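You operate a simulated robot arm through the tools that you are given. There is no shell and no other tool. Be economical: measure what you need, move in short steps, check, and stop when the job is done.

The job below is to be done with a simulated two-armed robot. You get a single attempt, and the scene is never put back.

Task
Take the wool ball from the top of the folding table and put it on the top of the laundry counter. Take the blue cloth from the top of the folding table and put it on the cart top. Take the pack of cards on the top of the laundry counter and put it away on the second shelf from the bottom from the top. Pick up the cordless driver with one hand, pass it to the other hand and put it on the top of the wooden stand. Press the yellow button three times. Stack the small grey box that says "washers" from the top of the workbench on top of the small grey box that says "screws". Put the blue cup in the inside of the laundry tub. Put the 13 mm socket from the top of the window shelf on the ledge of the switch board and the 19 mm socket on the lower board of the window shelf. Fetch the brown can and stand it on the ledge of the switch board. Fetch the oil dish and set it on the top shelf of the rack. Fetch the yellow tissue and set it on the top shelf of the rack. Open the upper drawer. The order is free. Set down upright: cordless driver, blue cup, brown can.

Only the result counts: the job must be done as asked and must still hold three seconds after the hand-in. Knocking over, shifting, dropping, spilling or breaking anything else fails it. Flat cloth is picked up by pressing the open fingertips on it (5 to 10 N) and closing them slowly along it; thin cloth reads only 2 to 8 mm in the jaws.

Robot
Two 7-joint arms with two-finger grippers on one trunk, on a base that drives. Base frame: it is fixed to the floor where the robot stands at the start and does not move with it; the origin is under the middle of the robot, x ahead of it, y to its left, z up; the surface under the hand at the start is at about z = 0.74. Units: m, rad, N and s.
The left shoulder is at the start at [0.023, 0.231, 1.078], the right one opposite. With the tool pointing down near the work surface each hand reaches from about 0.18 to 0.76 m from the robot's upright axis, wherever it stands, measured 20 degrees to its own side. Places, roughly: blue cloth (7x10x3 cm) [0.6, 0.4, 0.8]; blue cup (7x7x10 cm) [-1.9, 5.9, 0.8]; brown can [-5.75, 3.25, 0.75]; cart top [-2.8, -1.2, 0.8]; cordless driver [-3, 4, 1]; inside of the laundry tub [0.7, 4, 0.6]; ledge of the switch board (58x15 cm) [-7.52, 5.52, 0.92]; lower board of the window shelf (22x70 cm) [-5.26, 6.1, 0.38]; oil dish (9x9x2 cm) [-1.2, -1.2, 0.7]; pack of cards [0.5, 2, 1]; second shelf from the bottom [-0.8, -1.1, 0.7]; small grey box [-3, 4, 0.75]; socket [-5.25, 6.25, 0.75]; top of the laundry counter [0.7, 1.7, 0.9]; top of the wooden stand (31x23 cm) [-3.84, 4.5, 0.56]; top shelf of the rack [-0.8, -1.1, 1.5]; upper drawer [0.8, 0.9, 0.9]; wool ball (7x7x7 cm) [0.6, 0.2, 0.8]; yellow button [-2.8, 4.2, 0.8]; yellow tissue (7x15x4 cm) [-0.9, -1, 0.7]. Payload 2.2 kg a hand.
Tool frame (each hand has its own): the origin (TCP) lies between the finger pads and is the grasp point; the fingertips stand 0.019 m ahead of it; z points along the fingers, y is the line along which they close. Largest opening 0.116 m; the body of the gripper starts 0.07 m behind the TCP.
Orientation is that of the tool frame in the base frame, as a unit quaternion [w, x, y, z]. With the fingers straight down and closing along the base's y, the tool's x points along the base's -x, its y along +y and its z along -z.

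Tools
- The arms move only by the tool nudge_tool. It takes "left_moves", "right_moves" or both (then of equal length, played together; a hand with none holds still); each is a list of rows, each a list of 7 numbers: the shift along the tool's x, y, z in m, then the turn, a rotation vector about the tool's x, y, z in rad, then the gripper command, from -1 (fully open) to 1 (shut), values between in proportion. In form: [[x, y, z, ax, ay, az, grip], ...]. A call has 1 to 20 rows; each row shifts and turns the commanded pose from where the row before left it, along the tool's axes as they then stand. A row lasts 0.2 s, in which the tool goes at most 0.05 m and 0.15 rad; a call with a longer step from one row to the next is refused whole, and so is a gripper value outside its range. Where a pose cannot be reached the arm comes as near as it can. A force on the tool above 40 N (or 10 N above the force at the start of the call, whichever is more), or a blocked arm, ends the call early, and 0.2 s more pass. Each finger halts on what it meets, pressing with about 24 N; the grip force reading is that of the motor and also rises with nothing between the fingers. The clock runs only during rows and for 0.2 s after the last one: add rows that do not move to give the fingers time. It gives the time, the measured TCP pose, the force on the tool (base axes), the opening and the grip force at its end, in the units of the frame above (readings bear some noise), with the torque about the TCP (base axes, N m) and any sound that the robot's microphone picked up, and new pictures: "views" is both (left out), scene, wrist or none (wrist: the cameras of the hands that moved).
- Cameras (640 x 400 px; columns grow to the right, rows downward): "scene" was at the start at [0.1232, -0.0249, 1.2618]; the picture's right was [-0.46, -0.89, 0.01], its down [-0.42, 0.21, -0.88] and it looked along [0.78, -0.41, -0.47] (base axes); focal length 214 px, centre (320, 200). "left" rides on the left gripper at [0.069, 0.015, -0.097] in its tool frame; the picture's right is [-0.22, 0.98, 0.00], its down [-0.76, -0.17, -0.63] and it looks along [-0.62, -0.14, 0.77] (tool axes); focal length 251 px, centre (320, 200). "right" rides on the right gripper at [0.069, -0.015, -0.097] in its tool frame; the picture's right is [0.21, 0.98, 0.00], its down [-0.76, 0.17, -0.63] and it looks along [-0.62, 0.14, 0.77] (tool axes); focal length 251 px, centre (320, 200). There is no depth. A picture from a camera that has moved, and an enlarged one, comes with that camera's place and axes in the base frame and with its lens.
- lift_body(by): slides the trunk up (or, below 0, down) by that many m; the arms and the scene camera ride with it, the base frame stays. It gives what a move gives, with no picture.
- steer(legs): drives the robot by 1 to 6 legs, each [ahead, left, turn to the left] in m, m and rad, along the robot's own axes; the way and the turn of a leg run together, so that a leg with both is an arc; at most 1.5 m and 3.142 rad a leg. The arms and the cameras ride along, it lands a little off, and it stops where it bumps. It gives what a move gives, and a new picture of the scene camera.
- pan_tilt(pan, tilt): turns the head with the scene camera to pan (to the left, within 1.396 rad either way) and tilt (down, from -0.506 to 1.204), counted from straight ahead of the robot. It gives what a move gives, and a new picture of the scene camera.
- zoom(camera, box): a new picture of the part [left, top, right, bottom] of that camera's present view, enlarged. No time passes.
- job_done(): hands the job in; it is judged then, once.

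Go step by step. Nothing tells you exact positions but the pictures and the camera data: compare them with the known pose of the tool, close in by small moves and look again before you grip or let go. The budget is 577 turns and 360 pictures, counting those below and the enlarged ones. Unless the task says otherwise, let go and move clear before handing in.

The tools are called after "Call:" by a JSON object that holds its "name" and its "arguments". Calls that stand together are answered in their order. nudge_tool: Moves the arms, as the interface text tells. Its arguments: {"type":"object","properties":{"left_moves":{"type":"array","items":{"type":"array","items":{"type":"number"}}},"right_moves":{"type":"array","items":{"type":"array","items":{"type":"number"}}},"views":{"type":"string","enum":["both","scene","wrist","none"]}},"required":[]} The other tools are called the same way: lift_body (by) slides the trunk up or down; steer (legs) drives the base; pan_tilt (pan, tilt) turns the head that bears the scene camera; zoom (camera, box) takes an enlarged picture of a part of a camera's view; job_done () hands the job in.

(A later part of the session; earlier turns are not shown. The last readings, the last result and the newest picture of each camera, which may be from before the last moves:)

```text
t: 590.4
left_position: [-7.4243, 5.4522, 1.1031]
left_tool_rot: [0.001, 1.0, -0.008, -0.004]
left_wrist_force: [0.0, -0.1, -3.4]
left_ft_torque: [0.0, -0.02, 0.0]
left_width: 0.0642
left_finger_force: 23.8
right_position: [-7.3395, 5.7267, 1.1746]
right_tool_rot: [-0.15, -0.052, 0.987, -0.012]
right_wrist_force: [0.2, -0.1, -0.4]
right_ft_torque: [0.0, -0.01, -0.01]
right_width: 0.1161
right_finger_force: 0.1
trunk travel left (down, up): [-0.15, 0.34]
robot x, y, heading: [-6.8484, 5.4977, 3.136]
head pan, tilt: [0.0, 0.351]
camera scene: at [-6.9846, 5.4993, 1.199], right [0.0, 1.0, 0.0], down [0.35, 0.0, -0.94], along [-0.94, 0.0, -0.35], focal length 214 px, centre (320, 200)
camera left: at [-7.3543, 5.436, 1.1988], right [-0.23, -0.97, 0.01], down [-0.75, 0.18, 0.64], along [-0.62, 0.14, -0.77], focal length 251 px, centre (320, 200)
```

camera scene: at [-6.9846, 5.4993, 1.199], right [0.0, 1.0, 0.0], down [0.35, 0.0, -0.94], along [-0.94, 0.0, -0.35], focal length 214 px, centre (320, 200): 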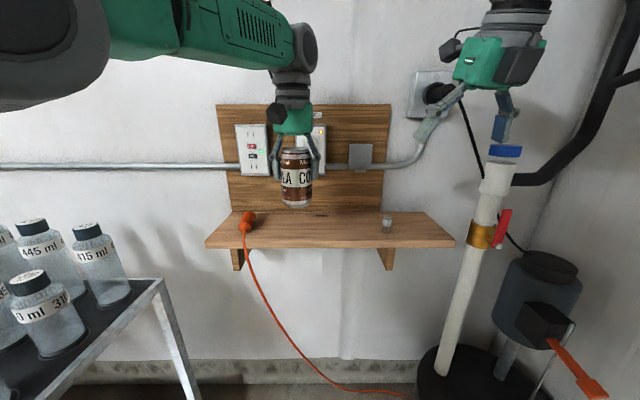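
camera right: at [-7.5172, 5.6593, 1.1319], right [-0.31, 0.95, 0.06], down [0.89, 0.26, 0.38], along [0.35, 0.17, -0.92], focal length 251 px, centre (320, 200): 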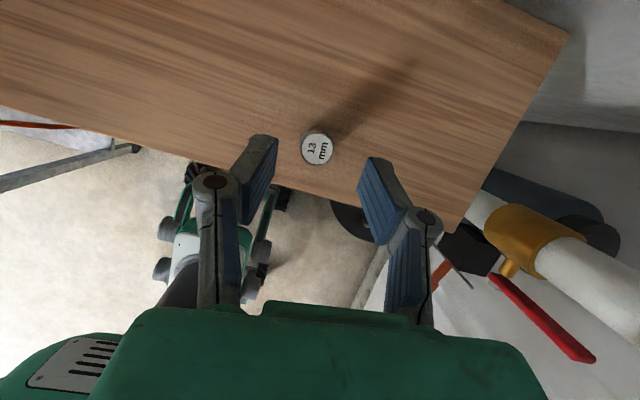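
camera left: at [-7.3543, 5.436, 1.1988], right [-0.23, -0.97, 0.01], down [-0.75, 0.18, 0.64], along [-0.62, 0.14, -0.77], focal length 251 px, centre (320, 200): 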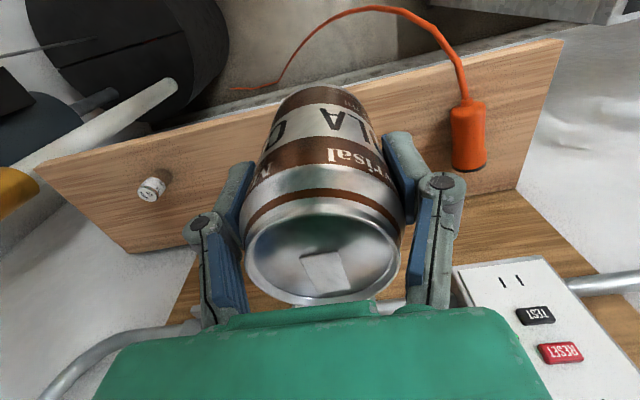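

Move 6 cm further over the ledge (keeping clear of the switch plates) and lower.

Call:
{"name": "nudge_tool", "arguments": {"left_moves": [[-0.02, 0, 0, 0, 0, 0, 1], [-0.02, 0, 0, 0, 0, 0, 1], [-0.02, 0, 0.01, 0, 0, 0, 1], [0, 0, 0.03, 0, 0, 0, 1], [0, 0, 0.03, 0, 0, 0, 1], [0, 0, 0.01, 0, 0, 0, 1], [0, 0, 0, 0, 0, 0, 1], [0, 0, 0, 0, 0, 0, 1]], "views": "both"}}

```text
t: 592.2
left_position: [-7.4648, 5.4455, 1.0182]
left_tool_rot: [0.001, 1.0, -0.008, -0.005]
left_wrist_force: [1.2, -0.2, -3.5]
left_ft_torque: [-0.01, -0.03, 0.01]
left_width: 0.0645
left_finger_force: 24.1
left hand out of reach, approached as far as the arm can: row 2, 3
right_position: [-7.339, 5.7254, 1.1757]
right_tool_rot: [-0.149, -0.053, 0.987, -0.011]
right_wrist_force: [0.0, -0.7, -0.1]
right_ft_torque: [0.0, -0.02, -0.01]
right_width: 0.1163
right_finger_force: 0.0
trunk travel left (down, up): [-0.15, 0.34]
robot x, y, heading: [-6.8471, 5.4979, 3.139]
head pan, tilt: [0.0, 0.351]
camera scene: at [-6.9844, 5.4985, 1.199], right [0.0, 1.0, 0.0], down [0.35, 0.0, -0.94], along [-0.94, 0.0, -0.35], focal length 214 px, centre (320, 200)
camera left: at [-7.3963, 5.4317, 1.1143], right [-0.23, -0.97, 0.01], down [-0.75, 0.18, 0.64], along [-0.62, 0.14, -0.77], focal length 251 px, centre (320, 200)
```

scene: 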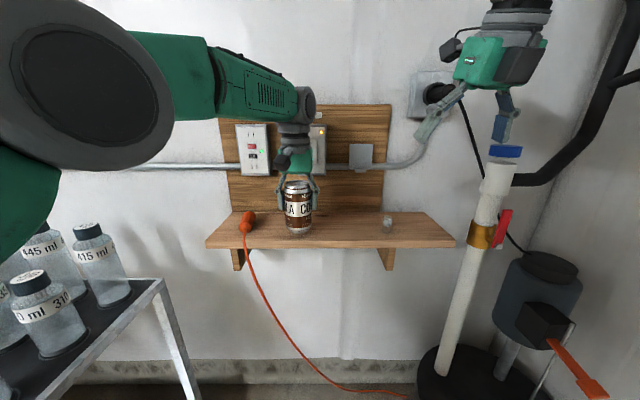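
left: 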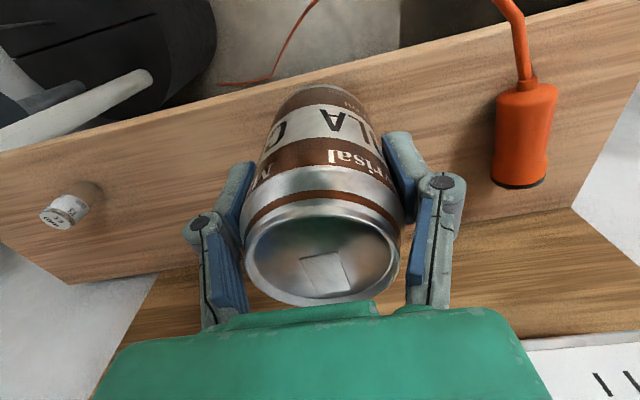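

Move a bit further in now that the hand is lower.

Call:
{"name": "nudge_tool", "arguments": {"left_moves": [[-0.015, 0, 0, 0, 0, 0, 1], [-0.013, 0, 0, 0, 0, 0, 1], [0, 0, 0, 0, 0, 0, 1], [0, 0, 0, 0, 0, 0, 1]], "views": "none"}}

Call:
{"name": "nudge_tool", "arguments": {"left_moves": [[0, 0, 0.005, 0, 0, 0, 1], [0, 0, 0.005, 0, 0, 0, 1], [0, 0, 0, 0, 0, 0, 1]], "views": "wrist"}}

```text
t: 593.2
left_position: [-7.4965, 5.4486, 1.0182]
left_tool_rot: [0.001, 1.0, -0.007, -0.004]
left_wrist_force: [-0.3, 0.1, -3.6]
left_ft_torque: [-0.02, -0.03, 0.01]
left_width: 0.0644
left_finger_force: 24.0
right_position: [-7.3397, 5.7253, 1.1759]
right_tool_rot: [-0.149, -0.052, 0.987, -0.011]
right_wrist_force: [0.3, 0.0, 0.0]
right_ft_torque: [-0.03, -0.03, -0.03]
right_width: 0.1159
right_finger_force: 0.1
trunk travel left (down, up): [-0.15, 0.34]
robot x, y, heading: [-6.8461, 5.4946, 3.138]
head pan, tilt: [0.0, 0.351]
```

```text
t: 594.0
left_position: [-7.4969, 5.4479, 1.0081]
left_tool_rot: [0.002, 1.0, -0.007, -0.006]
left_wrist_force: [-0.4, 0.7, -3.4]
left_ft_torque: [0.02, 0.02, 0.01]
left_width: 0.0644
left_finger_force: 24.2
right_position: [-7.3372, 5.7245, 1.1756]
right_tool_rot: [-0.149, -0.052, 0.987, -0.011]
right_wrist_force: [0.5, -0.5, -0.3]
right_ft_torque: [-0.02, 0.0, 0.02]
right_width: 0.1161
right_finger_force: 0.0
trunk travel left (down, up): [-0.15, 0.34]
robot x, y, heading: [-6.8462, 5.4984, 3.138]
head pan, tilt: [0.0, 0.351]
camera left: at [-7.4264, 5.4328, 1.1051], right [-0.23, -0.97, 0.01], down [-0.75, 0.18, 0.64], along [-0.62, 0.14, -0.77], focal length 251 px, centre (320, 200)
```

left: 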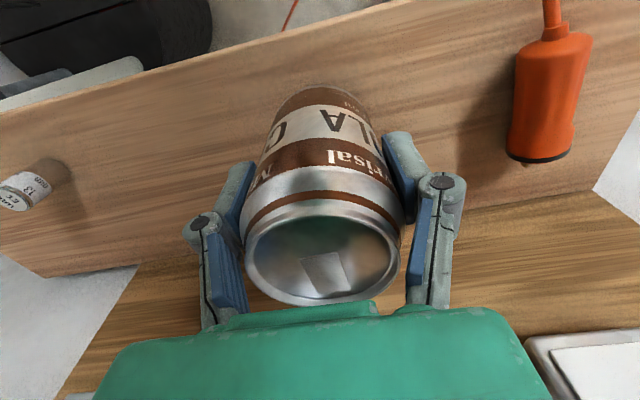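

Good position. Lower in millimetres until contact.

Call:
{"name": "nudge_tool", "arguments": {"left_moves": [[0, 0, 0.003, 0, 0, 0, 1], [0, 0, 0.003, 0, 0, 0, 1], [0, 0, 0, 0, 0, 0, 1]], "views": "none"}}

Call:
{"name": "nudge_tool", "arguments": {"left_moves": [[0, 0, 0.003, 0, 0, 0, 1], [0, 0, 0.002, 0, 0, 0, 1], [0, 0, 0, 0, 0, 0, 1]], "views": "none"}}

```text
t: 594.8
left_position: [-7.4971, 5.447, 1.0019]
left_tool_rot: [0.002, 1.0, -0.007, -0.005]
left_wrist_force: [0.2, 0.1, -3.0]
left_ft_torque: [0.01, -0.02, 0.0]
left_width: 0.0645
left_finger_force: 23.8
right_position: [-7.3384, 5.725, 1.1756]
right_tool_rot: [-0.148, -0.053, 0.987, -0.011]
right_wrist_force: [0.1, 0.6, -0.2]
right_ft_torque: [0.0, -0.03, 0.01]
right_width: 0.1161
right_finger_force: 0.2
trunk travel left (down, up): [-0.15, 0.34]
robot x, y, heading: [-6.8473, 5.4952, 3.139]
head pan, tilt: [0.0, 0.351]
```

```text
t: 595.6
left_position: [-7.4955, 5.447, 1.0009]
left_tool_rot: [0.002, 1.0, -0.007, -0.008]
left_wrist_force: [-4.0, 0.9, 10.8]
left_ft_torque: [0.16, 0.01, -0.01]
left_width: 0.0643
left_finger_force: 23.8
right_position: [-7.3369, 5.7242, 1.1769]
right_tool_rot: [-0.15, -0.052, 0.987, -0.011]
right_wrist_force: [0.8, 1.1, -0.4]
right_ft_torque: [0.03, 0.0, -0.01]
right_width: 0.1163
right_finger_force: 0.1
trunk travel left (down, up): [-0.15, 0.34]
robot x, y, heading: [-6.8488, 5.493, 3.135]
head pan, tilt: [0.0, 0.351]
```

Contact. Release the can and lift away.

Call:
{"name": "nudge_tool", "arguments": {"left_moves": [[0, 0, -0.001, 0, 0, 0, 0.1], [0, 0, 0, 0, 0, 0, -0.2], [0, 0, 0, 0, 0, 0, -0.55], [0, 0, 0, 0, 0, 0, -0.55], [0, 0, -0.02, 0, 0, 0, -0.55], [0, 0, -0.03, 0, 0, 0, -0.55], [0, 0, -0.04, 0, 0, 0, -0.55], [0.02, 0, -0.03, 0, 0, 0, -0.55], [0.04, 0, 0, 0, 0, 0, -0.55], [0.04, 0, 0, 0, 0, 0, -0.55], [0.04, 0, 0, 0, 0, 0, -0.55], [0, 0, 0, 0, 0, 0, -0.55]], "views": "both"}}

```text
t: 598.2
left_position: [-7.3391, 5.4388, 1.0889]
left_tool_rot: [0.002, 1.0, -0.008, -0.004]
left_wrist_force: [0.0, -0.1, 0.6]
left_ft_torque: [0.02, -0.02, -0.02]
left_width: 0.0899
left_finger_force: 0.0
left hand out of reach, approached as far as the arm can: row 6, 7
right_position: [-7.339, 5.7251, 1.1737]
right_tool_rot: [-0.148, -0.053, 0.987, -0.011]
right_wrist_force: [-1.1, 0.3, 0.5]
right_ft_torque: [-0.01, -0.04, 0.0]
right_width: 0.1158
right_finger_force: 0.1
trunk travel left (down, up): [-0.15, 0.34]
robot x, y, heading: [-6.8434, 5.4957, 3.143]
head pan, tilt: [0.0, 0.351]
camera scene: at [-6.9842, 5.4983, 1.199], right [0.0, 1.0, 0.0], down [0.35, 0.0, -0.94], along [-0.94, 0.0, -0.35], focal length 214 px, centre (320, 200)
camera left: at [-7.2696, 5.4236, 1.1852], right [-0.23, -0.97, 0.01], down [-0.75, 0.18, 0.64], along [-0.62, 0.14, -0.77], focal length 251 px, centre (320, 200)
```

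scene: 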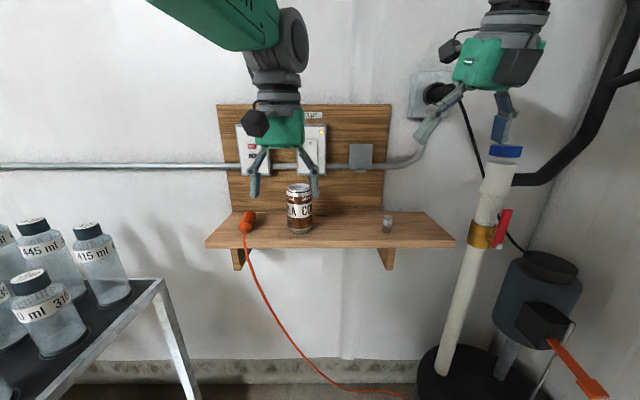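
left: 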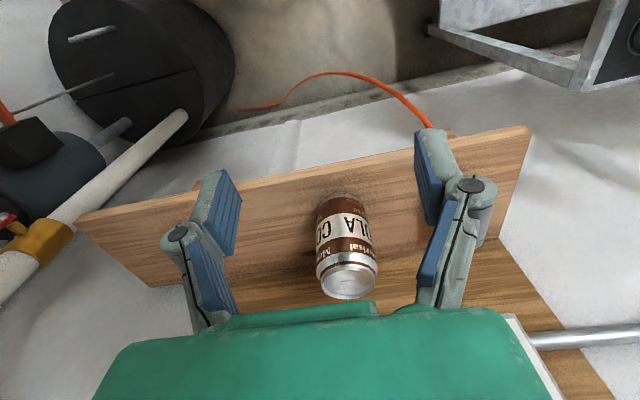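

Can and socket are on the ledge. Now for the blue cup: back off, lower the trunk, turn round to the left and drive east.

Call:
{"name": "steer", "arguments": {"legs": [[-0.5, 0, 0]]}}

Call:
{"name": "lift_body", "arguments": {"by": -0.13}}

Call:
{"name": "steer", "arguments": {"legs": [[0, 0.12, 0], [0, 0, 3.14], [1.5, 0, 0]]}}

```text
t: 601.1
left_position: [-6.838, 5.4384, 1.0902]
left_tool_rot: [0.003, 1.0, -0.009, -0.006]
left_wrist_force: [0.8, 0.2, -0.8]
left_ft_torque: [-0.01, 0.01, 0.02]
left_width: 0.0901
left_finger_force: 0.0
right_position: [-6.8363, 5.7241, 1.1758]
right_tool_rot: [-0.15, -0.05, 0.987, -0.011]
right_wrist_force: [0.3, -0.8, 0.3]
right_ft_torque: [0.03, 0.04, -0.01]
right_width: 0.1161
right_finger_force: 0.1
trunk travel left (down, up): [-0.15, 0.34]
robot x, y, heading: [-6.3432, 5.4917, 3.133]
head pan, tilt: [0.0, 0.351]
camera scene: at [-6.4826, 5.496, 1.1992], right [0.01, 1.0, 0.0], down [0.35, 0.0, -0.94], along [-0.94, 0.01, -0.35], focal length 214 px, centre (320, 200)
```

scene: 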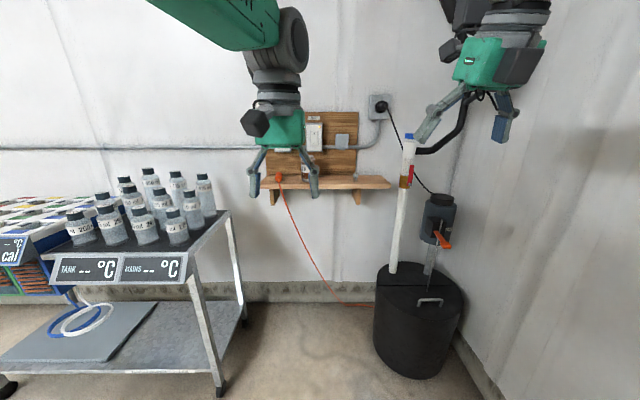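

```text
t: 602.7
left_position: [-6.8354, 5.4361, 0.9619]
left_tool_rot: [0.002, 1.0, -0.008, -0.007]
left_wrist_force: [0.7, -0.1, 0.3]
left_ft_torque: [0.0, -0.03, 0.02]
left_width: 0.0899
left_finger_force: 0.1
right_position: [-6.8332, 5.7225, 1.0481]
right_tool_rot: [-0.151, -0.05, 0.987, -0.01]
right_wrist_force: [-0.5, 0.4, -0.4]
right_ft_torque: [-0.02, 0.01, 0.0]
right_width: 0.1157
right_finger_force: 0.0
trunk travel left (down, up): [-0.02, 0.47]
robot x, y, heading: [-6.3465, 5.4955, 3.13]
head pan, tilt: [0.0, 0.351]
```

```text
t: 618.4
left_position: [-4.3484, 5.4102, 0.9617]
left_tool_rot: [0.007, 0.012, 1.0, 0.001]
left_wrist_force: [0.5, 1.3, -0.1]
left_ft_torque: [-0.02, 0.03, 0.0]
left_width: 0.0897
left_finger_force: 0.1
right_position: [-4.3519, 5.1246, 1.0493]
right_tool_rot: [-0.009, 0.987, 0.046, 0.151]
right_wrist_force: [-0.1, 0.1, -0.6]
right_ft_torque: [-0.02, 0.01, -0.05]
right_width: 0.1163
right_finger_force: 0.1
trunk travel left (down, up): [-0.02, 0.47]
robot x, y, heading: [-4.8389, 5.3499, -0.013]
head pan, tilt: [0.0, 0.351]
camera scene: at [-4.7014, 5.3551, 1.0692], right [-0.02, -1.0, 0.0], down [-0.35, 0.0, -0.94], along [0.94, -0.02, -0.35], focal length 214 px, centre (320, 200)
```

scene: 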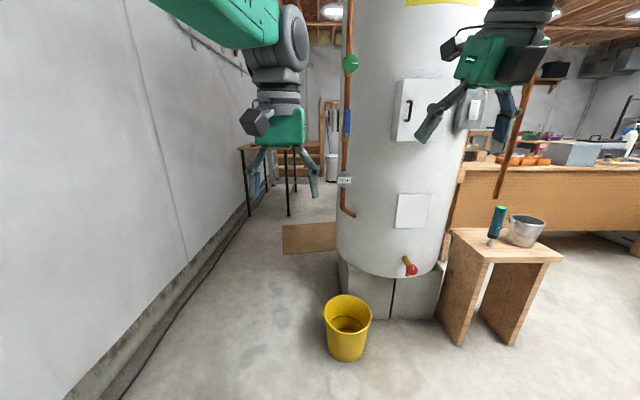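

Driver still stands. Bring the right hand inward/forward to narrow the right elbow, shift left 0.36 and drive through the corridor.

Call:
{"name": "nudge_tool", "arguments": {"right_moves": [[0.03, -0.035, 0, 0, 0, 0, 0], [0.03, -0.035, 0, 0, 0, 0, 1], [0.03, -0.035, 0, 0, 0, 0, 1], [0.03, -0.03, 0, 0, 0, 0, 1], [0, 0, 0, 0, 0, 0, 1]], "left_moves": [[-0.03, 0, 0, 0, 0, 0, 0], [-0.03, 0.02, 0, 0, 0, 0, 1], [-0.03, 0.02, 0, 0, 0, 0, 1], [-0.03, 0.02, 0, 0, 0, 0, 1], [0, 0, 0, 0, 0, 0, 1]], "views": "none"}}

Call:
{"name": "steer", "arguments": {"legs": [[0, 0.37, 0.01], [1.0, 0, 0]]}}

```text
t: 619.6
left_position: [-4.2282, 5.4624, 0.9674]
left_tool_rot: [0.009, 0.013, 1.0, 0.003]
left_wrist_force: [-0.1, 0.1, 0.4]
left_ft_torque: [0.01, -0.05, 0.0]
left_width: 0.0
left_finger_force: 24.5
right_position: [-4.2555, 5.2636, 1.0872]
right_tool_rot: [-0.01, 0.987, 0.046, 0.154]
right_wrist_force: [-1.4, -0.4, 0.9]
right_ft_torque: [0.03, 0.02, 0.04]
right_width: 0.0
right_finger_force: 23.9
trunk travel left (down, up): [-0.02, 0.47]
robot x, y, heading: [-4.8352, 5.3509, -0.014]
head pan, tilt: [0.0, 0.351]
```

```text
t: 626.7
left_position: [-3.2318, 5.8295, 0.9635]
left_tool_rot: [0.008, 0.008, 1.0, 0.001]
left_wrist_force: [0.3, 0.9, -0.3]
left_ft_torque: [0.01, 0.02, 0.0]
left_width: 0.0003
left_finger_force: 23.8
right_position: [-3.256, 5.6297, 1.0862]
right_tool_rot: [-0.01, 0.987, 0.051, 0.152]
right_wrist_force: [-0.9, -0.3, 0.9]
right_ft_torque: [0.0, 0.01, -0.02]
right_width: 0.0
right_finger_force: 23.7
trunk travel left (down, up): [-0.02, 0.47]
robot x, y, heading: [-3.8429, 5.7145, -0.01]
head pan, tilt: [0.0, 0.351]
camera scene: at [-3.704, 5.7123, 1.069], right [-0.01, -1.0, 0.0], down [-0.35, 0.0, -0.94], along [0.94, -0.01, -0.35], focal length 214 px, centre (320, 200)
```

scene: 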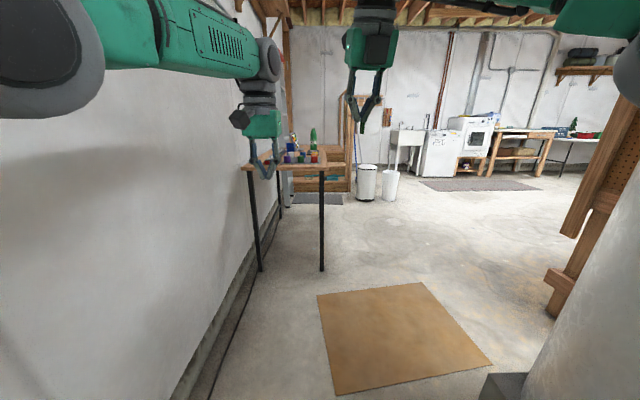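

The cup's table and, far ahead, the laundry tub are visible. Raise the hands, go ahead 1.08, then right (south) 0.75, ahead 0.8.

Call:
{"name": "nudge_tool", "arguments": {"left_moves": [[0.02, 0, -0.04, 0, 0, 0, 1], [0.02, 0, -0.04, 0, 0, 0, 1], [0.02, 0, -0.04, 0, 0, 0, 1], [0, 0, 0, 0, 0, 0, 1]], "views": "none"}}

Call:
{"name": "steer", "arguments": {"legs": [[1.08, 0, 0], [0, -0.75, 0]]}}

Call:
{"name": "steer", "arguments": {"legs": [[0.75, 0, 0], [0, 0, 1.57]]}}

```text
t: 627.7
left_position: [-3.2965, 5.8303, 1.0848]
left_tool_rot: [0.009, 0.008, 1.0, 0.002]
left_wrist_force: [0.4, -0.3, 0.1]
left_ft_torque: [0.0, -0.01, -0.02]
left_width: 0.0001
left_finger_force: 24.0
right_position: [-3.2596, 5.6311, 1.0876]
right_tool_rot: [-0.01, 0.987, 0.05, 0.154]
right_wrist_force: [0.2, -0.3, -0.4]
right_ft_torque: [0.0, -0.01, 0.04]
right_width: 0.0
right_finger_force: 23.8
trunk travel left (down, up): [-0.02, 0.47]
robot x, y, heading: [-3.8394, 5.7181, -0.004]
head pan, tilt: [0.0, 0.351]
```

```text
t: 636.9
left_position: [-2.2237, 5.0733, 1.086]
left_tool_rot: [0.01, 0.009, 1.0, 0.0]
left_wrist_force: [0.2, 0.4, 0.3]
left_ft_torque: [-0.06, 0.0, -0.03]
left_width: 0.0001
left_finger_force: 23.9
right_position: [-2.1863, 4.8762, 1.0884]
right_tool_rot: [-0.009, 0.987, 0.052, 0.154]
right_wrist_force: [-0.1, 0.7, -0.3]
right_ft_torque: [-0.04, -0.01, -0.06]
right_width: 0.0002
right_finger_force: 24.1
trunk travel left (down, up): [-0.02, 0.47]
robot x, y, heading: [-2.7702, 4.9556, -0.004]
head pan, tilt: [0.0, 0.351]
camera scene: at [-2.6308, 4.955, 1.0691], right [-0.01, -1.0, 0.0], down [-0.35, 0.0, -0.94], along [0.94, -0.01, -0.35], focal length 214 px, centre (320, 200)
```

scene: 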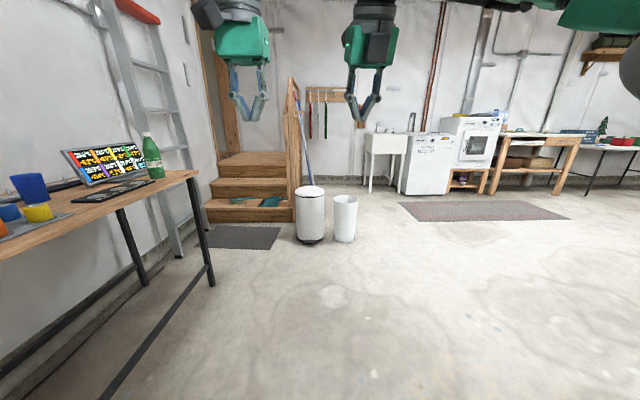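

```text
t: 644.7
left_position: [-2.1425, 5.4879, 1.0889]
left_tool_rot: [0.007, -0.703, 0.712, 0.009]
left_wrist_force: [-0.3, -0.6, 0.0]
left_ft_torque: [0.02, 0.0, 0.03]
left_width: 0.0003
left_finger_force: 23.7
right_position: [-1.9443, 5.5263, 1.0913]
right_tool_rot: [-0.117, 0.66, 0.735, 0.103]
right_wrist_force: [0.3, 0.1, 0.3]
right_ft_torque: [-0.03, 0.01, 0.01]
right_width: 0.0
right_finger_force: 23.3
trunk travel left (down, up): [-0.02, 0.47]
robot x, y, heading: [-2.0248, 4.9481, 1.568]
head pan, tilt: [0.0, 0.351]
camera scene: at [-2.023, 5.0838, 1.0691], right [1.0, 0.0, 0.0], down [0.0, -0.35, -0.94], along [0.0, 0.94, -0.35], focal length 214 px, centre (320, 200)
```

scene: 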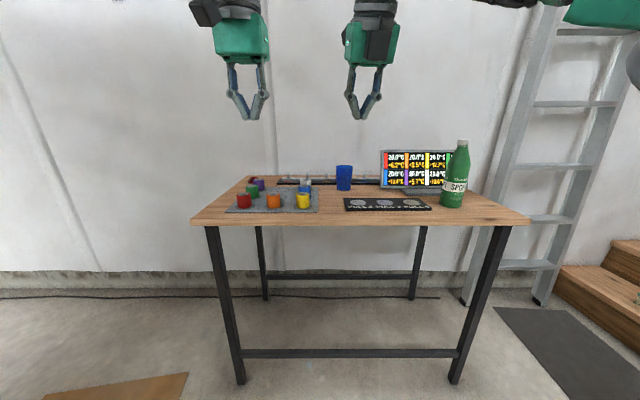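

The large blue cup is at ≈(-1.92, 5.95) on the table. Shift right 0.2 and ahead 0.38.

Call:
{"name": "steer", "arguments": {"legs": [[0, -0.2, 0], [0.38, 0, 0]]}}

Call:
{"name": "lift_body", "arguments": {"by": 0.15}}

Call:
{"name": "nudge_tool", "arguments": {"left_moves": [[-0.03, 0, 0.02, 0, 0, 0, 0], [-0.03, 0, 0.02, 0, 0, 0, -1], [-0.03, 0, 0.02, 0, 0, 0, -1], [0, 0, 0, 0, 0, 0, -1], [0, 0, 0, 0, 0, 0, -1]], "views": "both"}}

```text
t: 648.4
left_position: [-1.9385, 5.865, 1.0899]
left_tool_rot: [0.008, -0.702, 0.712, 0.01]
left_wrist_force: [0.3, 0.1, 0.0]
left_ft_torque: [-0.04, 0.01, -0.01]
left_width: 0.0
left_finger_force: 24.0
right_position: [-1.7403, 5.9032, 1.0922]
right_tool_rot: [-0.118, 0.66, 0.734, 0.103]
right_wrist_force: [0.7, 0.0, 0.0]
right_ft_torque: [-0.03, 0.0, 0.0]
right_width: 0.0003
right_finger_force: 23.8
trunk travel left (down, up): [-0.02, 0.47]
robot x, y, heading: [-1.8251, 5.3234, 1.566]
head pan, tilt: [0.0, 0.351]
camera scene: at [-1.8199, 5.464, 1.069], right [1.0, -0.01, 0.0], down [0.0, -0.35, -0.94], along [0.0, 0.94, -0.35], focal length 214 px, centre (320, 200)
```

scene: 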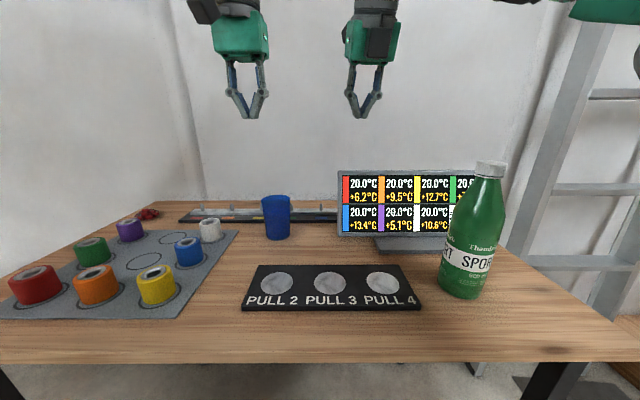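

```text
t: 650.1
left_position: [-1.9398, 5.8622, 1.243]
left_tool_rot: [0.009, -0.702, 0.712, 0.01]
left_wrist_force: [0.2, -0.3, 0.4]
left_ft_torque: [0.02, -0.01, -0.01]
left_width: 0.0
left_finger_force: 23.6
right_position: [-1.7409, 5.8987, 1.2447]
right_tool_rot: [-0.118, 0.66, 0.734, 0.106]
right_wrist_force: [-0.3, -0.2, 0.3]
right_ft_torque: [0.01, 0.02, 0.04]
right_width: 0.0
right_finger_force: 24.0
trunk travel left (down, up): [-0.17, 0.32]
robot x, y, heading: [-1.8182, 5.3284, 1.57]
head pan, tilt: [0.0, 0.351]
```

```text
t: 651.3
left_position: [-1.9528, 5.9276, 1.1859]
left_tool_rot: [0.01, -0.702, 0.712, 0.01]
left_wrist_force: [0.1, -0.8, 0.4]
left_ft_torque: [0.02, 0.01, 0.05]
left_width: 0.1161
left_finger_force: 0.0
left hand out of reach, approached as far as the arm can: row 2, 3
right_position: [-1.7412, 5.8972, 1.2455]
right_tool_rot: [-0.118, 0.661, 0.733, 0.106]
right_wrist_force: [0.3, -0.1, 0.2]
right_ft_torque: [0.01, -0.01, 0.01]
right_width: 0.0
right_finger_force: 23.8
trunk travel left (down, up): [-0.17, 0.32]
robot x, y, heading: [-1.8231, 5.324, 1.567]
head pan, tilt: [0.0, 0.351]
camera scene: at [-1.8203, 5.4637, 1.2192], right [1.0, -0.01, 0.0], down [0.0, -0.35, -0.94], along [0.01, 0.94, -0.35], focal length 214 px, centre (320, 200)
camera left: at [-1.9669, 5.8561, 1.2808], right [-0.97, 0.23, 0.01], down [0.18, 0.73, 0.65], along [0.14, 0.64, -0.76], focal length 251 px, centre (320, 200)
```

scene: 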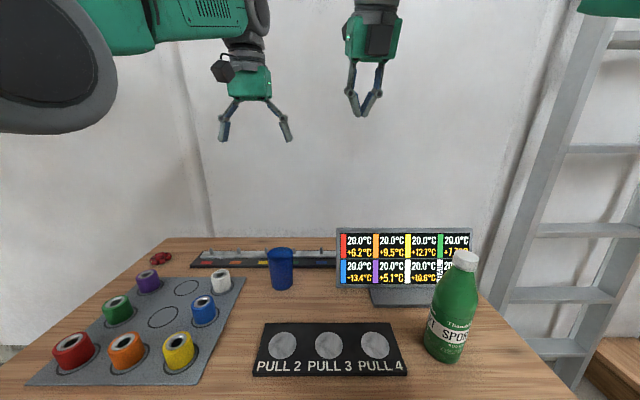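
left: 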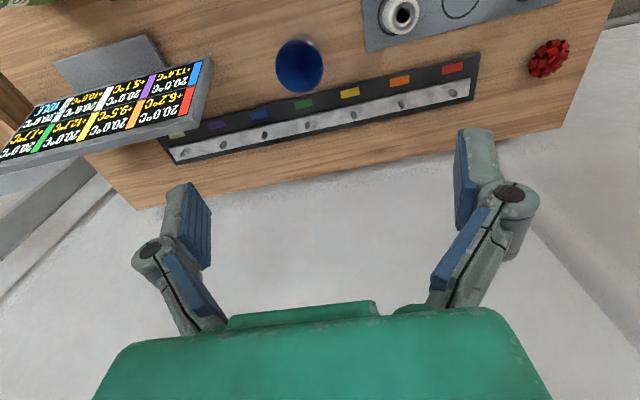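

Cup rim ≈(-1.923, 5.947, 0.885). Align the left hand and descend partway.

Call:
{"name": "nudge_tool", "arguments": {"left_moves": [[-0.01, -0.015, 0.03, 0, 0, 0, -1], [-0.01, -0.015, 0.04, 0, 0, 0, -1], [0, 0, 0.045, 0, 0, 0, -1], [0, 0, 0.045, 0, 0, 0, -1], [0, 0, 0.04, 0, 0, 0, -1], [0, 0, 0, 0, 0, 0, -1], [0, 0, 0, 0, 0, 0, -1]], "views": "wrist"}}

```text
t: 652.9
left_position: [-1.9204, 5.9508, 0.9843]
left_tool_rot: [0.009, -0.702, 0.712, 0.01]
left_wrist_force: [-0.5, -0.7, 0.0]
left_ft_torque: [0.01, 0.0, 0.02]
left_width: 0.1159
left_finger_force: 0.0
right_position: [-1.7414, 5.8992, 1.245]
right_tool_rot: [-0.12, 0.66, 0.734, 0.104]
right_wrist_force: [0.0, 0.2, -0.2]
right_ft_torque: [0.0, 0.04, 0.01]
right_width: 0.0
right_finger_force: 23.5
trunk travel left (down, up): [-0.17, 0.32]
robot x, y, heading: [-1.8192, 5.326, 1.565]
head pan, tilt: [0.0, 0.351]
camera left: at [-1.9364, 5.8799, 1.0798], right [-0.97, 0.23, 0.01], down [0.18, 0.74, 0.65], along [0.14, 0.64, -0.76], focal length 251 px, centre (320, 200)
```

left: 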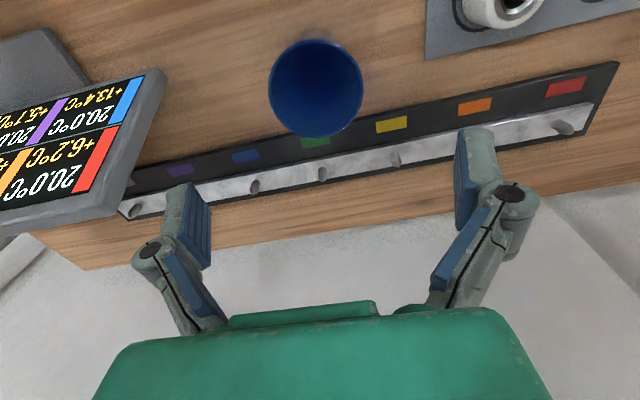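

Call:
{"name": "nudge_tool", "arguments": {"left_moves": [[0.006, 0, 0.03, 0, 0, 0, -1], [0.006, 0, 0.03, 0, 0, 0, -1], [0, 0, 0.03, 0, 0, 0, -1], [0, 0, 0.03, 0, 0, 0, -1], [0, 0, 0.012, 0, 0, 0, -1], [0, 0, 0, 0, 0, 0, -1]], "views": "wrist"}}

```text
t: 654.3
left_position: [-1.9212, 5.9424, 0.8533]
left_tool_rot: [0.009, -0.703, 0.712, 0.011]
left_wrist_force: [0.9, 0.2, -0.3]
left_ft_torque: [-0.01, -0.02, 0.01]
left_width: 0.116
left_finger_force: 0.0
right_position: [-1.7402, 5.8993, 1.2446]
right_tool_rot: [-0.118, 0.66, 0.734, 0.105]
right_wrist_force: [1.0, -0.1, 0.0]
right_ft_torque: [0.03, -0.04, 0.02]
right_width: 0.0
right_finger_force: 23.8
trunk travel left (down, up): [-0.17, 0.32]
robot x, y, heading: [-1.8229, 5.3281, 1.562]
head pan, tilt: [0.0, 0.351]
camera left: at [-1.9362, 5.8716, 0.9474], right [-0.97, 0.23, 0.01], down [0.18, 0.74, 0.65], along [0.14, 0.64, -0.76], focal length 251 px, centre (320, 200)
```

left: 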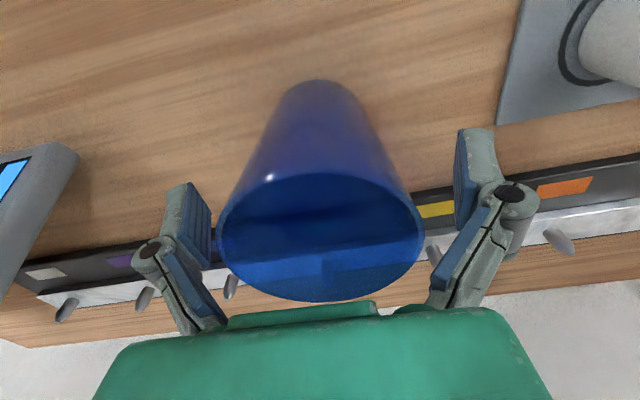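

Cup between fingers. Close and lift.

Call:
{"name": "nudge_tool", "arguments": {"left_moves": [[0, 0, 0, 0, 0, 0, -0.6], [0, 0, 0, 0, 0, 0, -0.3], [0, 0, 0, 0, 0, 0, 0], [0, 0, 0, 0, 0, 0, 1], [0, 0, 0, 0, 0, 0, 1], [0, 0, -0.02, 0, 0, 0, 1], [0, 0, -0.04, 0, 0, 0, 1], [0, 0, -0.04, 0, 0, 0, 1], [0, 0, -0.04, 0, 0, 0, 1], [0, 0, -0.04, 0, 0, 0, 1], [0, 0, -0.03, 0, 0, 0, 1], [0, 0, 0, 0, 0, 0, 1]], "views": "both"}}

```text
t: 656.9
left_position: [-1.9207, 5.9378, 1.0631]
left_tool_rot: [0.009, -0.702, 0.712, 0.01]
left_wrist_force: [0.6, 0.6, 0.5]
left_ft_torque: [0.0, 0.02, -0.02]
left_width: 0.0657
left_finger_force: 24.2
right_position: [-1.7412, 5.8991, 1.2448]
right_tool_rot: [-0.118, 0.66, 0.735, 0.104]
right_wrist_force: [0.1, 0.2, -0.5]
right_ft_torque: [-0.04, -0.01, 0.0]
right_width: 0.0002
right_finger_force: 24.3
trunk travel left (down, up): [-0.17, 0.32]
robot x, y, heading: [-1.8226, 5.3265, 1.564]
head pan, tilt: [0.0, 0.351]
camera scene: at [-1.8198, 5.4646, 1.219], right [1.0, -0.01, 0.0], down [0.0, -0.35, -0.94], along [0.0, 0.94, -0.35], focal length 214 px, centre (320, 200)
camera left: at [-1.9363, 5.8668, 1.1581], right [-0.97, 0.23, 0.01], down [0.18, 0.74, 0.65], along [0.14, 0.64, -0.76], focal length 251 px, centre (320, 200)
```

scene: 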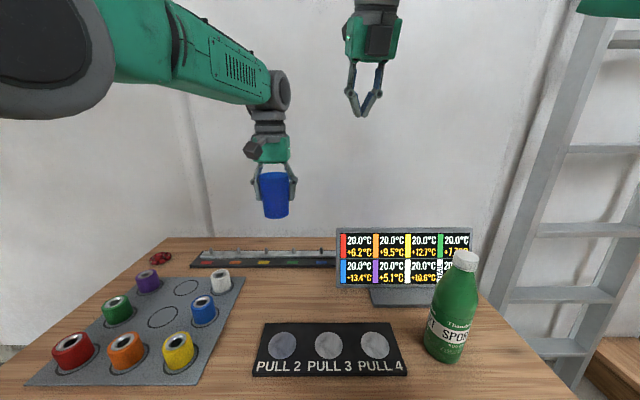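
left: 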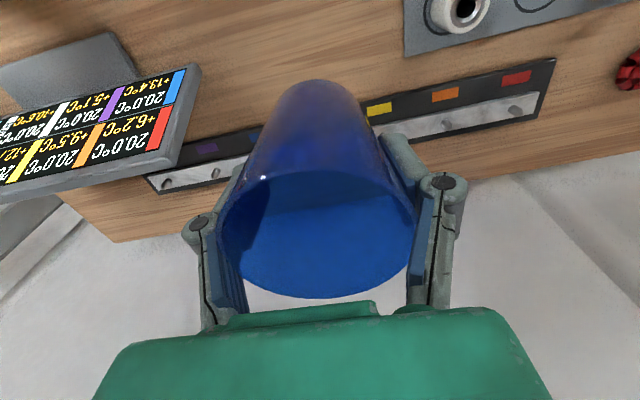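

Cup held. Back off 1.1, lower the trunk, turn right and drive east to the laundry tub.

Call:
{"name": "steer", "arguments": {"legs": [[-1.1, 0, 0]]}}

Call:
{"name": "lift_body", "arguments": {"by": -0.1}}

Call:
{"name": "steer", "arguments": {"legs": [[0, 0, -1.57], [1.5, 0, 0]]}}

```text
t: 662.5
left_position: [-1.9272, 4.8405, 1.0633]
left_tool_rot: [0.01, -0.7, 0.714, 0.01]
left_wrist_force: [-0.4, 0.1, -0.2]
left_ft_torque: [0.0, -0.01, 0.01]
left_width: 0.0632
left_finger_force: 23.5
right_position: [-1.7463, 4.7996, 1.245]
right_tool_rot: [-0.118, 0.662, 0.732, 0.106]
right_wrist_force: [0.3, -0.1, 0.2]
right_ft_torque: [0.01, -0.05, 0.01]
right_width: 0.0
right_finger_force: 24.0
trunk travel left (down, up): [-0.17, 0.32]
robot x, y, heading: [-1.8289, 4.2311, 1.557]
head pan, tilt: [0.0, 0.351]
camera scene: at [-1.8281, 4.3664, 1.2191], right [1.0, -0.01, 0.0], down [0.0, -0.35, -0.94], along [0.01, 0.94, -0.35], focal length 214 px, centre (320, 200)
```

scene: 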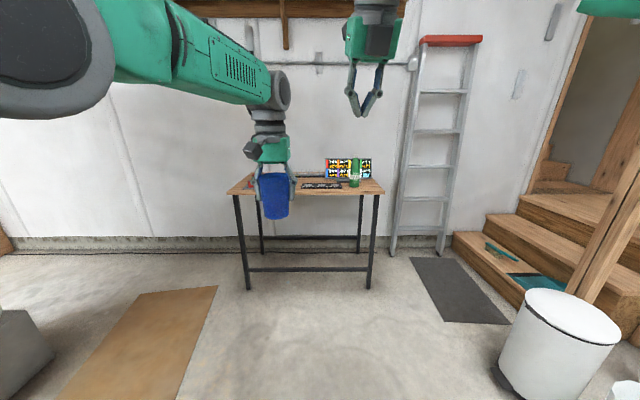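

```text
t: 663.9
left_position: [-1.9245, 4.8357, 0.9672]
left_tool_rot: [0.011, -0.7, 0.714, 0.012]
left_wrist_force: [0.5, -0.2, -0.1]
left_ft_torque: [0.01, -0.04, 0.0]
left_width: 0.0624
left_finger_force: 23.9
right_position: [-1.7461, 4.7959, 1.1479]
right_tool_rot: [-0.12, 0.663, 0.731, 0.107]
right_wrist_force: [-0.4, -0.4, 0.5]
right_ft_torque: [-0.03, 0.04, 0.01]
right_width: 0.0
right_finger_force: 24.2
trunk travel left (down, up): [-0.07, 0.42]
robot x, y, heading: [-1.8305, 4.2285, 1.561]
head pan, tilt: [0.0, 0.351]
```

```text
t: 675.1
left_position: [0.2759, 4.2842, 0.9662]
left_tool_rot: [0.015, 0.017, 1.0, 0.0]
left_wrist_force: [0.2, -0.2, -0.3]
left_ft_torque: [0.01, -0.02, 0.01]
left_width: 0.0604
left_finger_force: 24.2
right_position: [0.2334, 4.1064, 1.1478]
right_tool_rot: [-0.008, 0.986, 0.043, 0.161]
right_wrist_force: [0.0, -0.2, 0.6]
right_ft_torque: [-0.01, 0.01, 0.02]
right_width: 0.0
right_finger_force: 23.6
trunk travel left (down, up): [-0.07, 0.42]
robot x, y, heading: [-0.3326, 4.194, -0.022]
head pan, tilt: [0.0, 0.351]
camera scene: at [-0.1952, 4.1927, 1.119], right [-0.02, -1.0, 0.0], down [-0.35, 0.01, -0.94], along [0.94, -0.02, -0.35], focal length 214 px, centre (320, 200)
```

scene: 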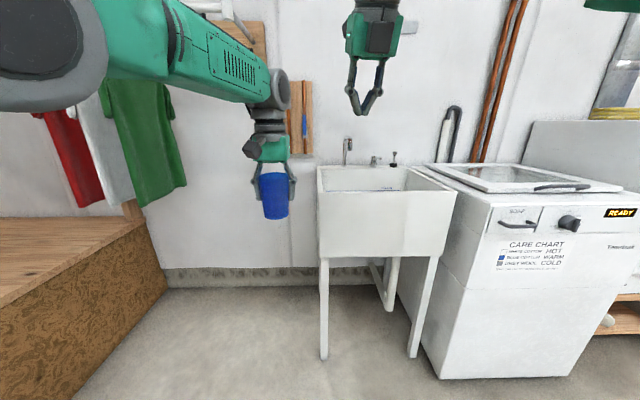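

The tub: rim z≈0.9, x 0.47…0.85, y 3.73…4.19. Raise the trunk, shift right 0.2 and ahead 0.36.

Call:
{"name": "lift_body", "arguments": {"by": 0.15}}

Call:
{"name": "steer", "arguments": {"legs": [[0, -0.2, 0], [0.34, 0, 0]]}}

Call:
{"name": "pan_tilt", "arguments": {"pan": 0.0, "tilt": 0.7}}

Call:
{"name": "nudge_tool", "arguments": {"left_moves": [[0, 0, 0, 0, 0, 0, 1], [0, 0, 0, 0, 0, 0, 1]], "views": "wrist"}}

```text
t: 676.9
left_position: [0.2733, 4.2844, 1.1171]
left_tool_rot: [0.017, 0.017, 1.0, 0.001]
left_wrist_force: [-0.2, -0.4, -0.5]
left_ft_torque: [0.02, 0.01, 0.0]
left_width: 0.0603
left_finger_force: 24.1
right_position: [0.2307, 4.1056, 1.2987]
right_tool_rot: [-0.007, 0.986, 0.042, 0.162]
right_wrist_force: [0.2, 0.5, -0.7]
right_ft_torque: [0.01, -0.01, -0.01]
right_width: 0.0001
right_finger_force: 24.3
trunk travel left (down, up): [-0.22, 0.27]
robot x, y, heading: [-0.3357, 4.1958, -0.024]
head pan, tilt: [0.0, 0.351]
```

```text
t: 680.3
left_position: [0.6087, 4.0684, 1.1182]
left_tool_rot: [0.017, 0.018, 1.0, 0.004]
left_wrist_force: [0.2, -0.1, -1.1]
left_ft_torque: [0.0, 0.03, -0.01]
left_width: 0.0602
left_finger_force: 24.1
right_position: [0.566, 3.8881, 1.299]
right_tool_rot: [-0.011, 0.986, 0.042, 0.162]
right_wrist_force: [0.2, 0.5, -0.5]
right_ft_torque: [0.02, -0.03, 0.03]
right_width: 0.0002
right_finger_force: 23.7
trunk travel left (down, up): [-0.22, 0.27]
robot x, y, heading: [0.005, 3.9881, -0.029]
head pan, tilt: [0.0, 0.351]
camera scene: at [0.1402, 3.9754, 1.2691], right [-0.02, -1.0, -0.01], down [-0.35, 0.01, -0.94], along [0.94, -0.02, -0.35], focal length 214 px, centre (320, 200)
```

scene: 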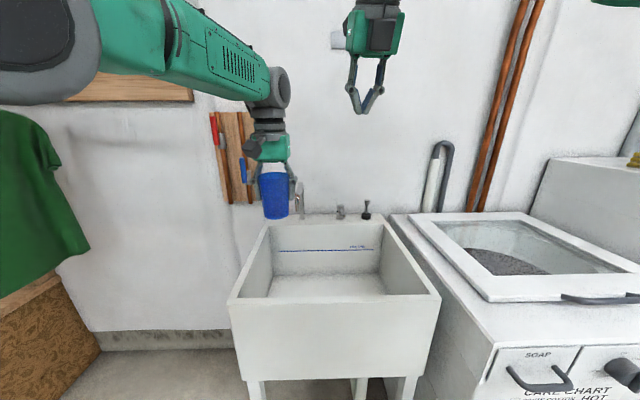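

```text
t: 681.1
left_position: [0.6047, 4.069, 1.1209]
left_tool_rot: [0.02, 0.018, 1.0, 0.002]
left_wrist_force: [1.2, -0.1, 0.1]
left_ft_torque: [0.06, 0.03, -0.01]
left_width: 0.0603
left_finger_force: 24.2
right_position: [0.5608, 3.8914, 1.3016]
right_tool_rot: [-0.008, 0.986, 0.042, 0.164]
right_wrist_force: [0.5, -0.1, -0.3]
right_ft_torque: [0.03, 0.02, 0.0]
right_width: 0.0001
right_finger_force: 24.1
trunk travel left (down, up): [-0.22, 0.27]
robot x, y, heading: [0.0034, 3.981, -0.022]
head pan, tilt: [0.0, 0.7]
camera scene: at [0.1317, 3.9785, 1.2379], right [-0.02, -1.0, 0.0], down [-0.65, 0.02, -0.76], along [0.76, -0.02, -0.65], focal length 214 px, centre (320, 200)
```

scene: 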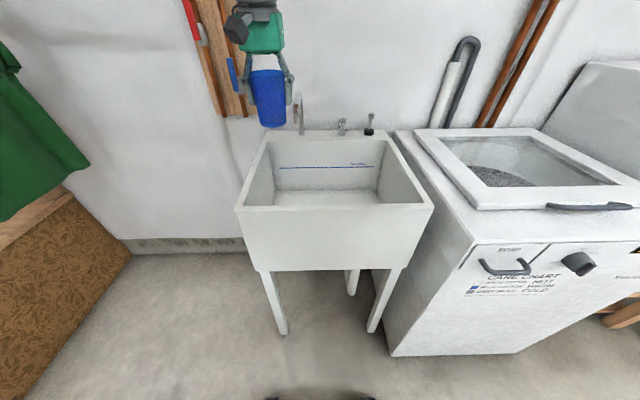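

```text
t: 681.7
left_position: [0.6044, 4.0761, 1.1217]
left_tool_rot: [0.02, 0.017, 1.0, 0.0]
left_wrist_force: [0.1, 0.3, 0.7]
left_ft_torque: [-0.01, -0.01, 0.0]
left_width: 0.06
left_finger_force: 23.7
right_position: [0.5603, 3.8979, 1.3012]
right_tool_rot: [-0.007, 0.985, 0.044, 0.164]
right_wrist_force: [-0.2, 0.4, 0.0]
right_ft_torque: [-0.01, 0.0, 0.02]
right_width: 0.0002
right_finger_force: 23.5
trunk travel left (down, up): [-0.22, 0.27]
robot x, y, heading: [0.0012, 3.9825, -0.025]
head pan, tilt: [0.0, 0.7]
camera left: at [0.533, 4.094, 1.2141], right [0.25, 0.97, 0.01], down [0.73, -0.19, 0.66], along [0.64, -0.16, -0.75], focal length 251 px, centre (320, 200)
```

left: 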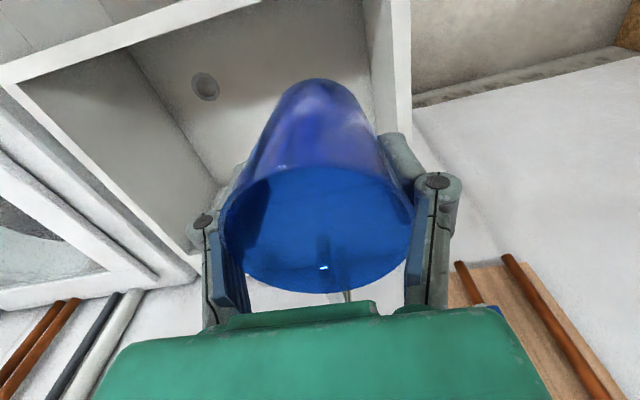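

Tub interior x 0.50…0.865, y 3.70…4.16; put the cup at ≈(0.66, 4.0). Move the right hand away, then the left over the spot.

Call:
{"name": "nudge_tool", "arguments": {"right_moves": [[-0.03, 0.035, 0, 0, 0, 0, 1], [-0.03, 0.035, 0, 0, 0, 0, 1], [-0.03, 0.035, 0, 0, 0, 0, 1], [-0.03, 0.035, 0, 0, 0, 0, 1], [-0.02, 0.035, 0, 0, 0, 0, 1], [0, 0, 0, 0, 0, 0, 1]], "left_moves": [[0, 0, 0, 0, 0, 0, 1], [0, 0, 0, 0, 0, 0, 1], [-0.015, -0.02, 0.02, 0, 0, 0, 1], [-0.015, -0.025, 0.03, 0, 0, 0, 1], [-0.015, -0.03, 0.03, 0, 0, 0, 1], [0, 0, 0, 0, 0, 0, 1]], "views": "both"}}

```text
t: 683.1
left_position: [0.6517, 3.9938, 1.044]
left_tool_rot: [0.02, 0.018, 1.0, 0.002]
left_wrist_force: [-0.4, -0.3, -0.2]
left_ft_torque: [-0.01, -0.03, 0.03]
left_width: 0.0603
left_finger_force: 23.8
right_position: [0.4438, 3.7081, 1.2551]
right_tool_rot: [-0.008, 0.985, 0.043, 0.164]
right_wrist_force: [0.6, 0.2, 0.5]
right_ft_torque: [-0.02, -0.01, -0.01]
right_width: 0.0
right_finger_force: 23.7
trunk travel left (down, up): [-0.22, 0.27]
robot x, y, heading: [0.0017, 3.9821, -0.026]
head pan, tilt: [0.0, 0.7]
camera scene: at [0.1315, 3.9763, 1.2378], right [-0.02, -1.0, -0.01], down [-0.65, 0.02, -0.76], along [0.76, -0.02, -0.65], focal length 214 px, centre (320, 200)
camera right: at [0.4761, 3.7266, 1.3693], right [0.29, -0.96, 0.07], down [-0.9, -0.25, 0.35], along [-0.32, -0.16, -0.93], focal length 251 px, centre (320, 200)
camera left: at [0.5788, 4.0117, 1.137], right [0.25, 0.97, 0.01], down [0.72, -0.19, 0.66], along [0.64, -0.15, -0.75], focal length 251 px, centre (320, 200)
```

scene: 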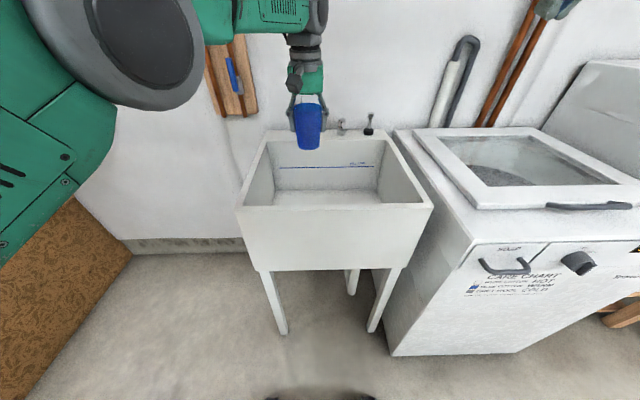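
right: 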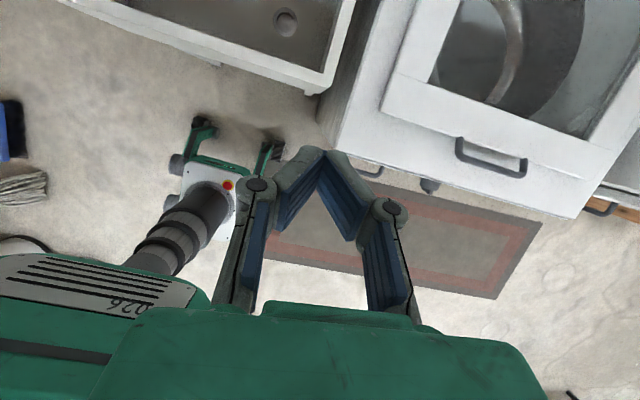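
left: 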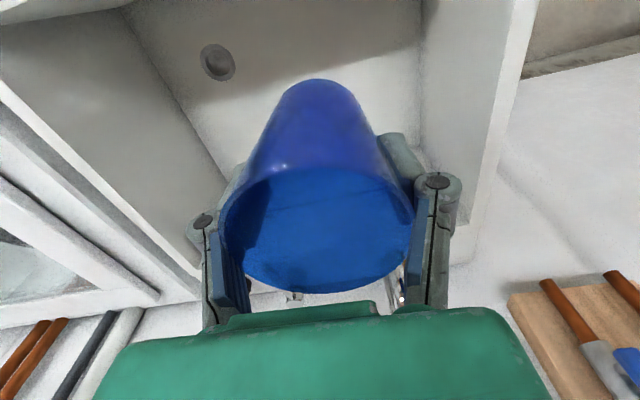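

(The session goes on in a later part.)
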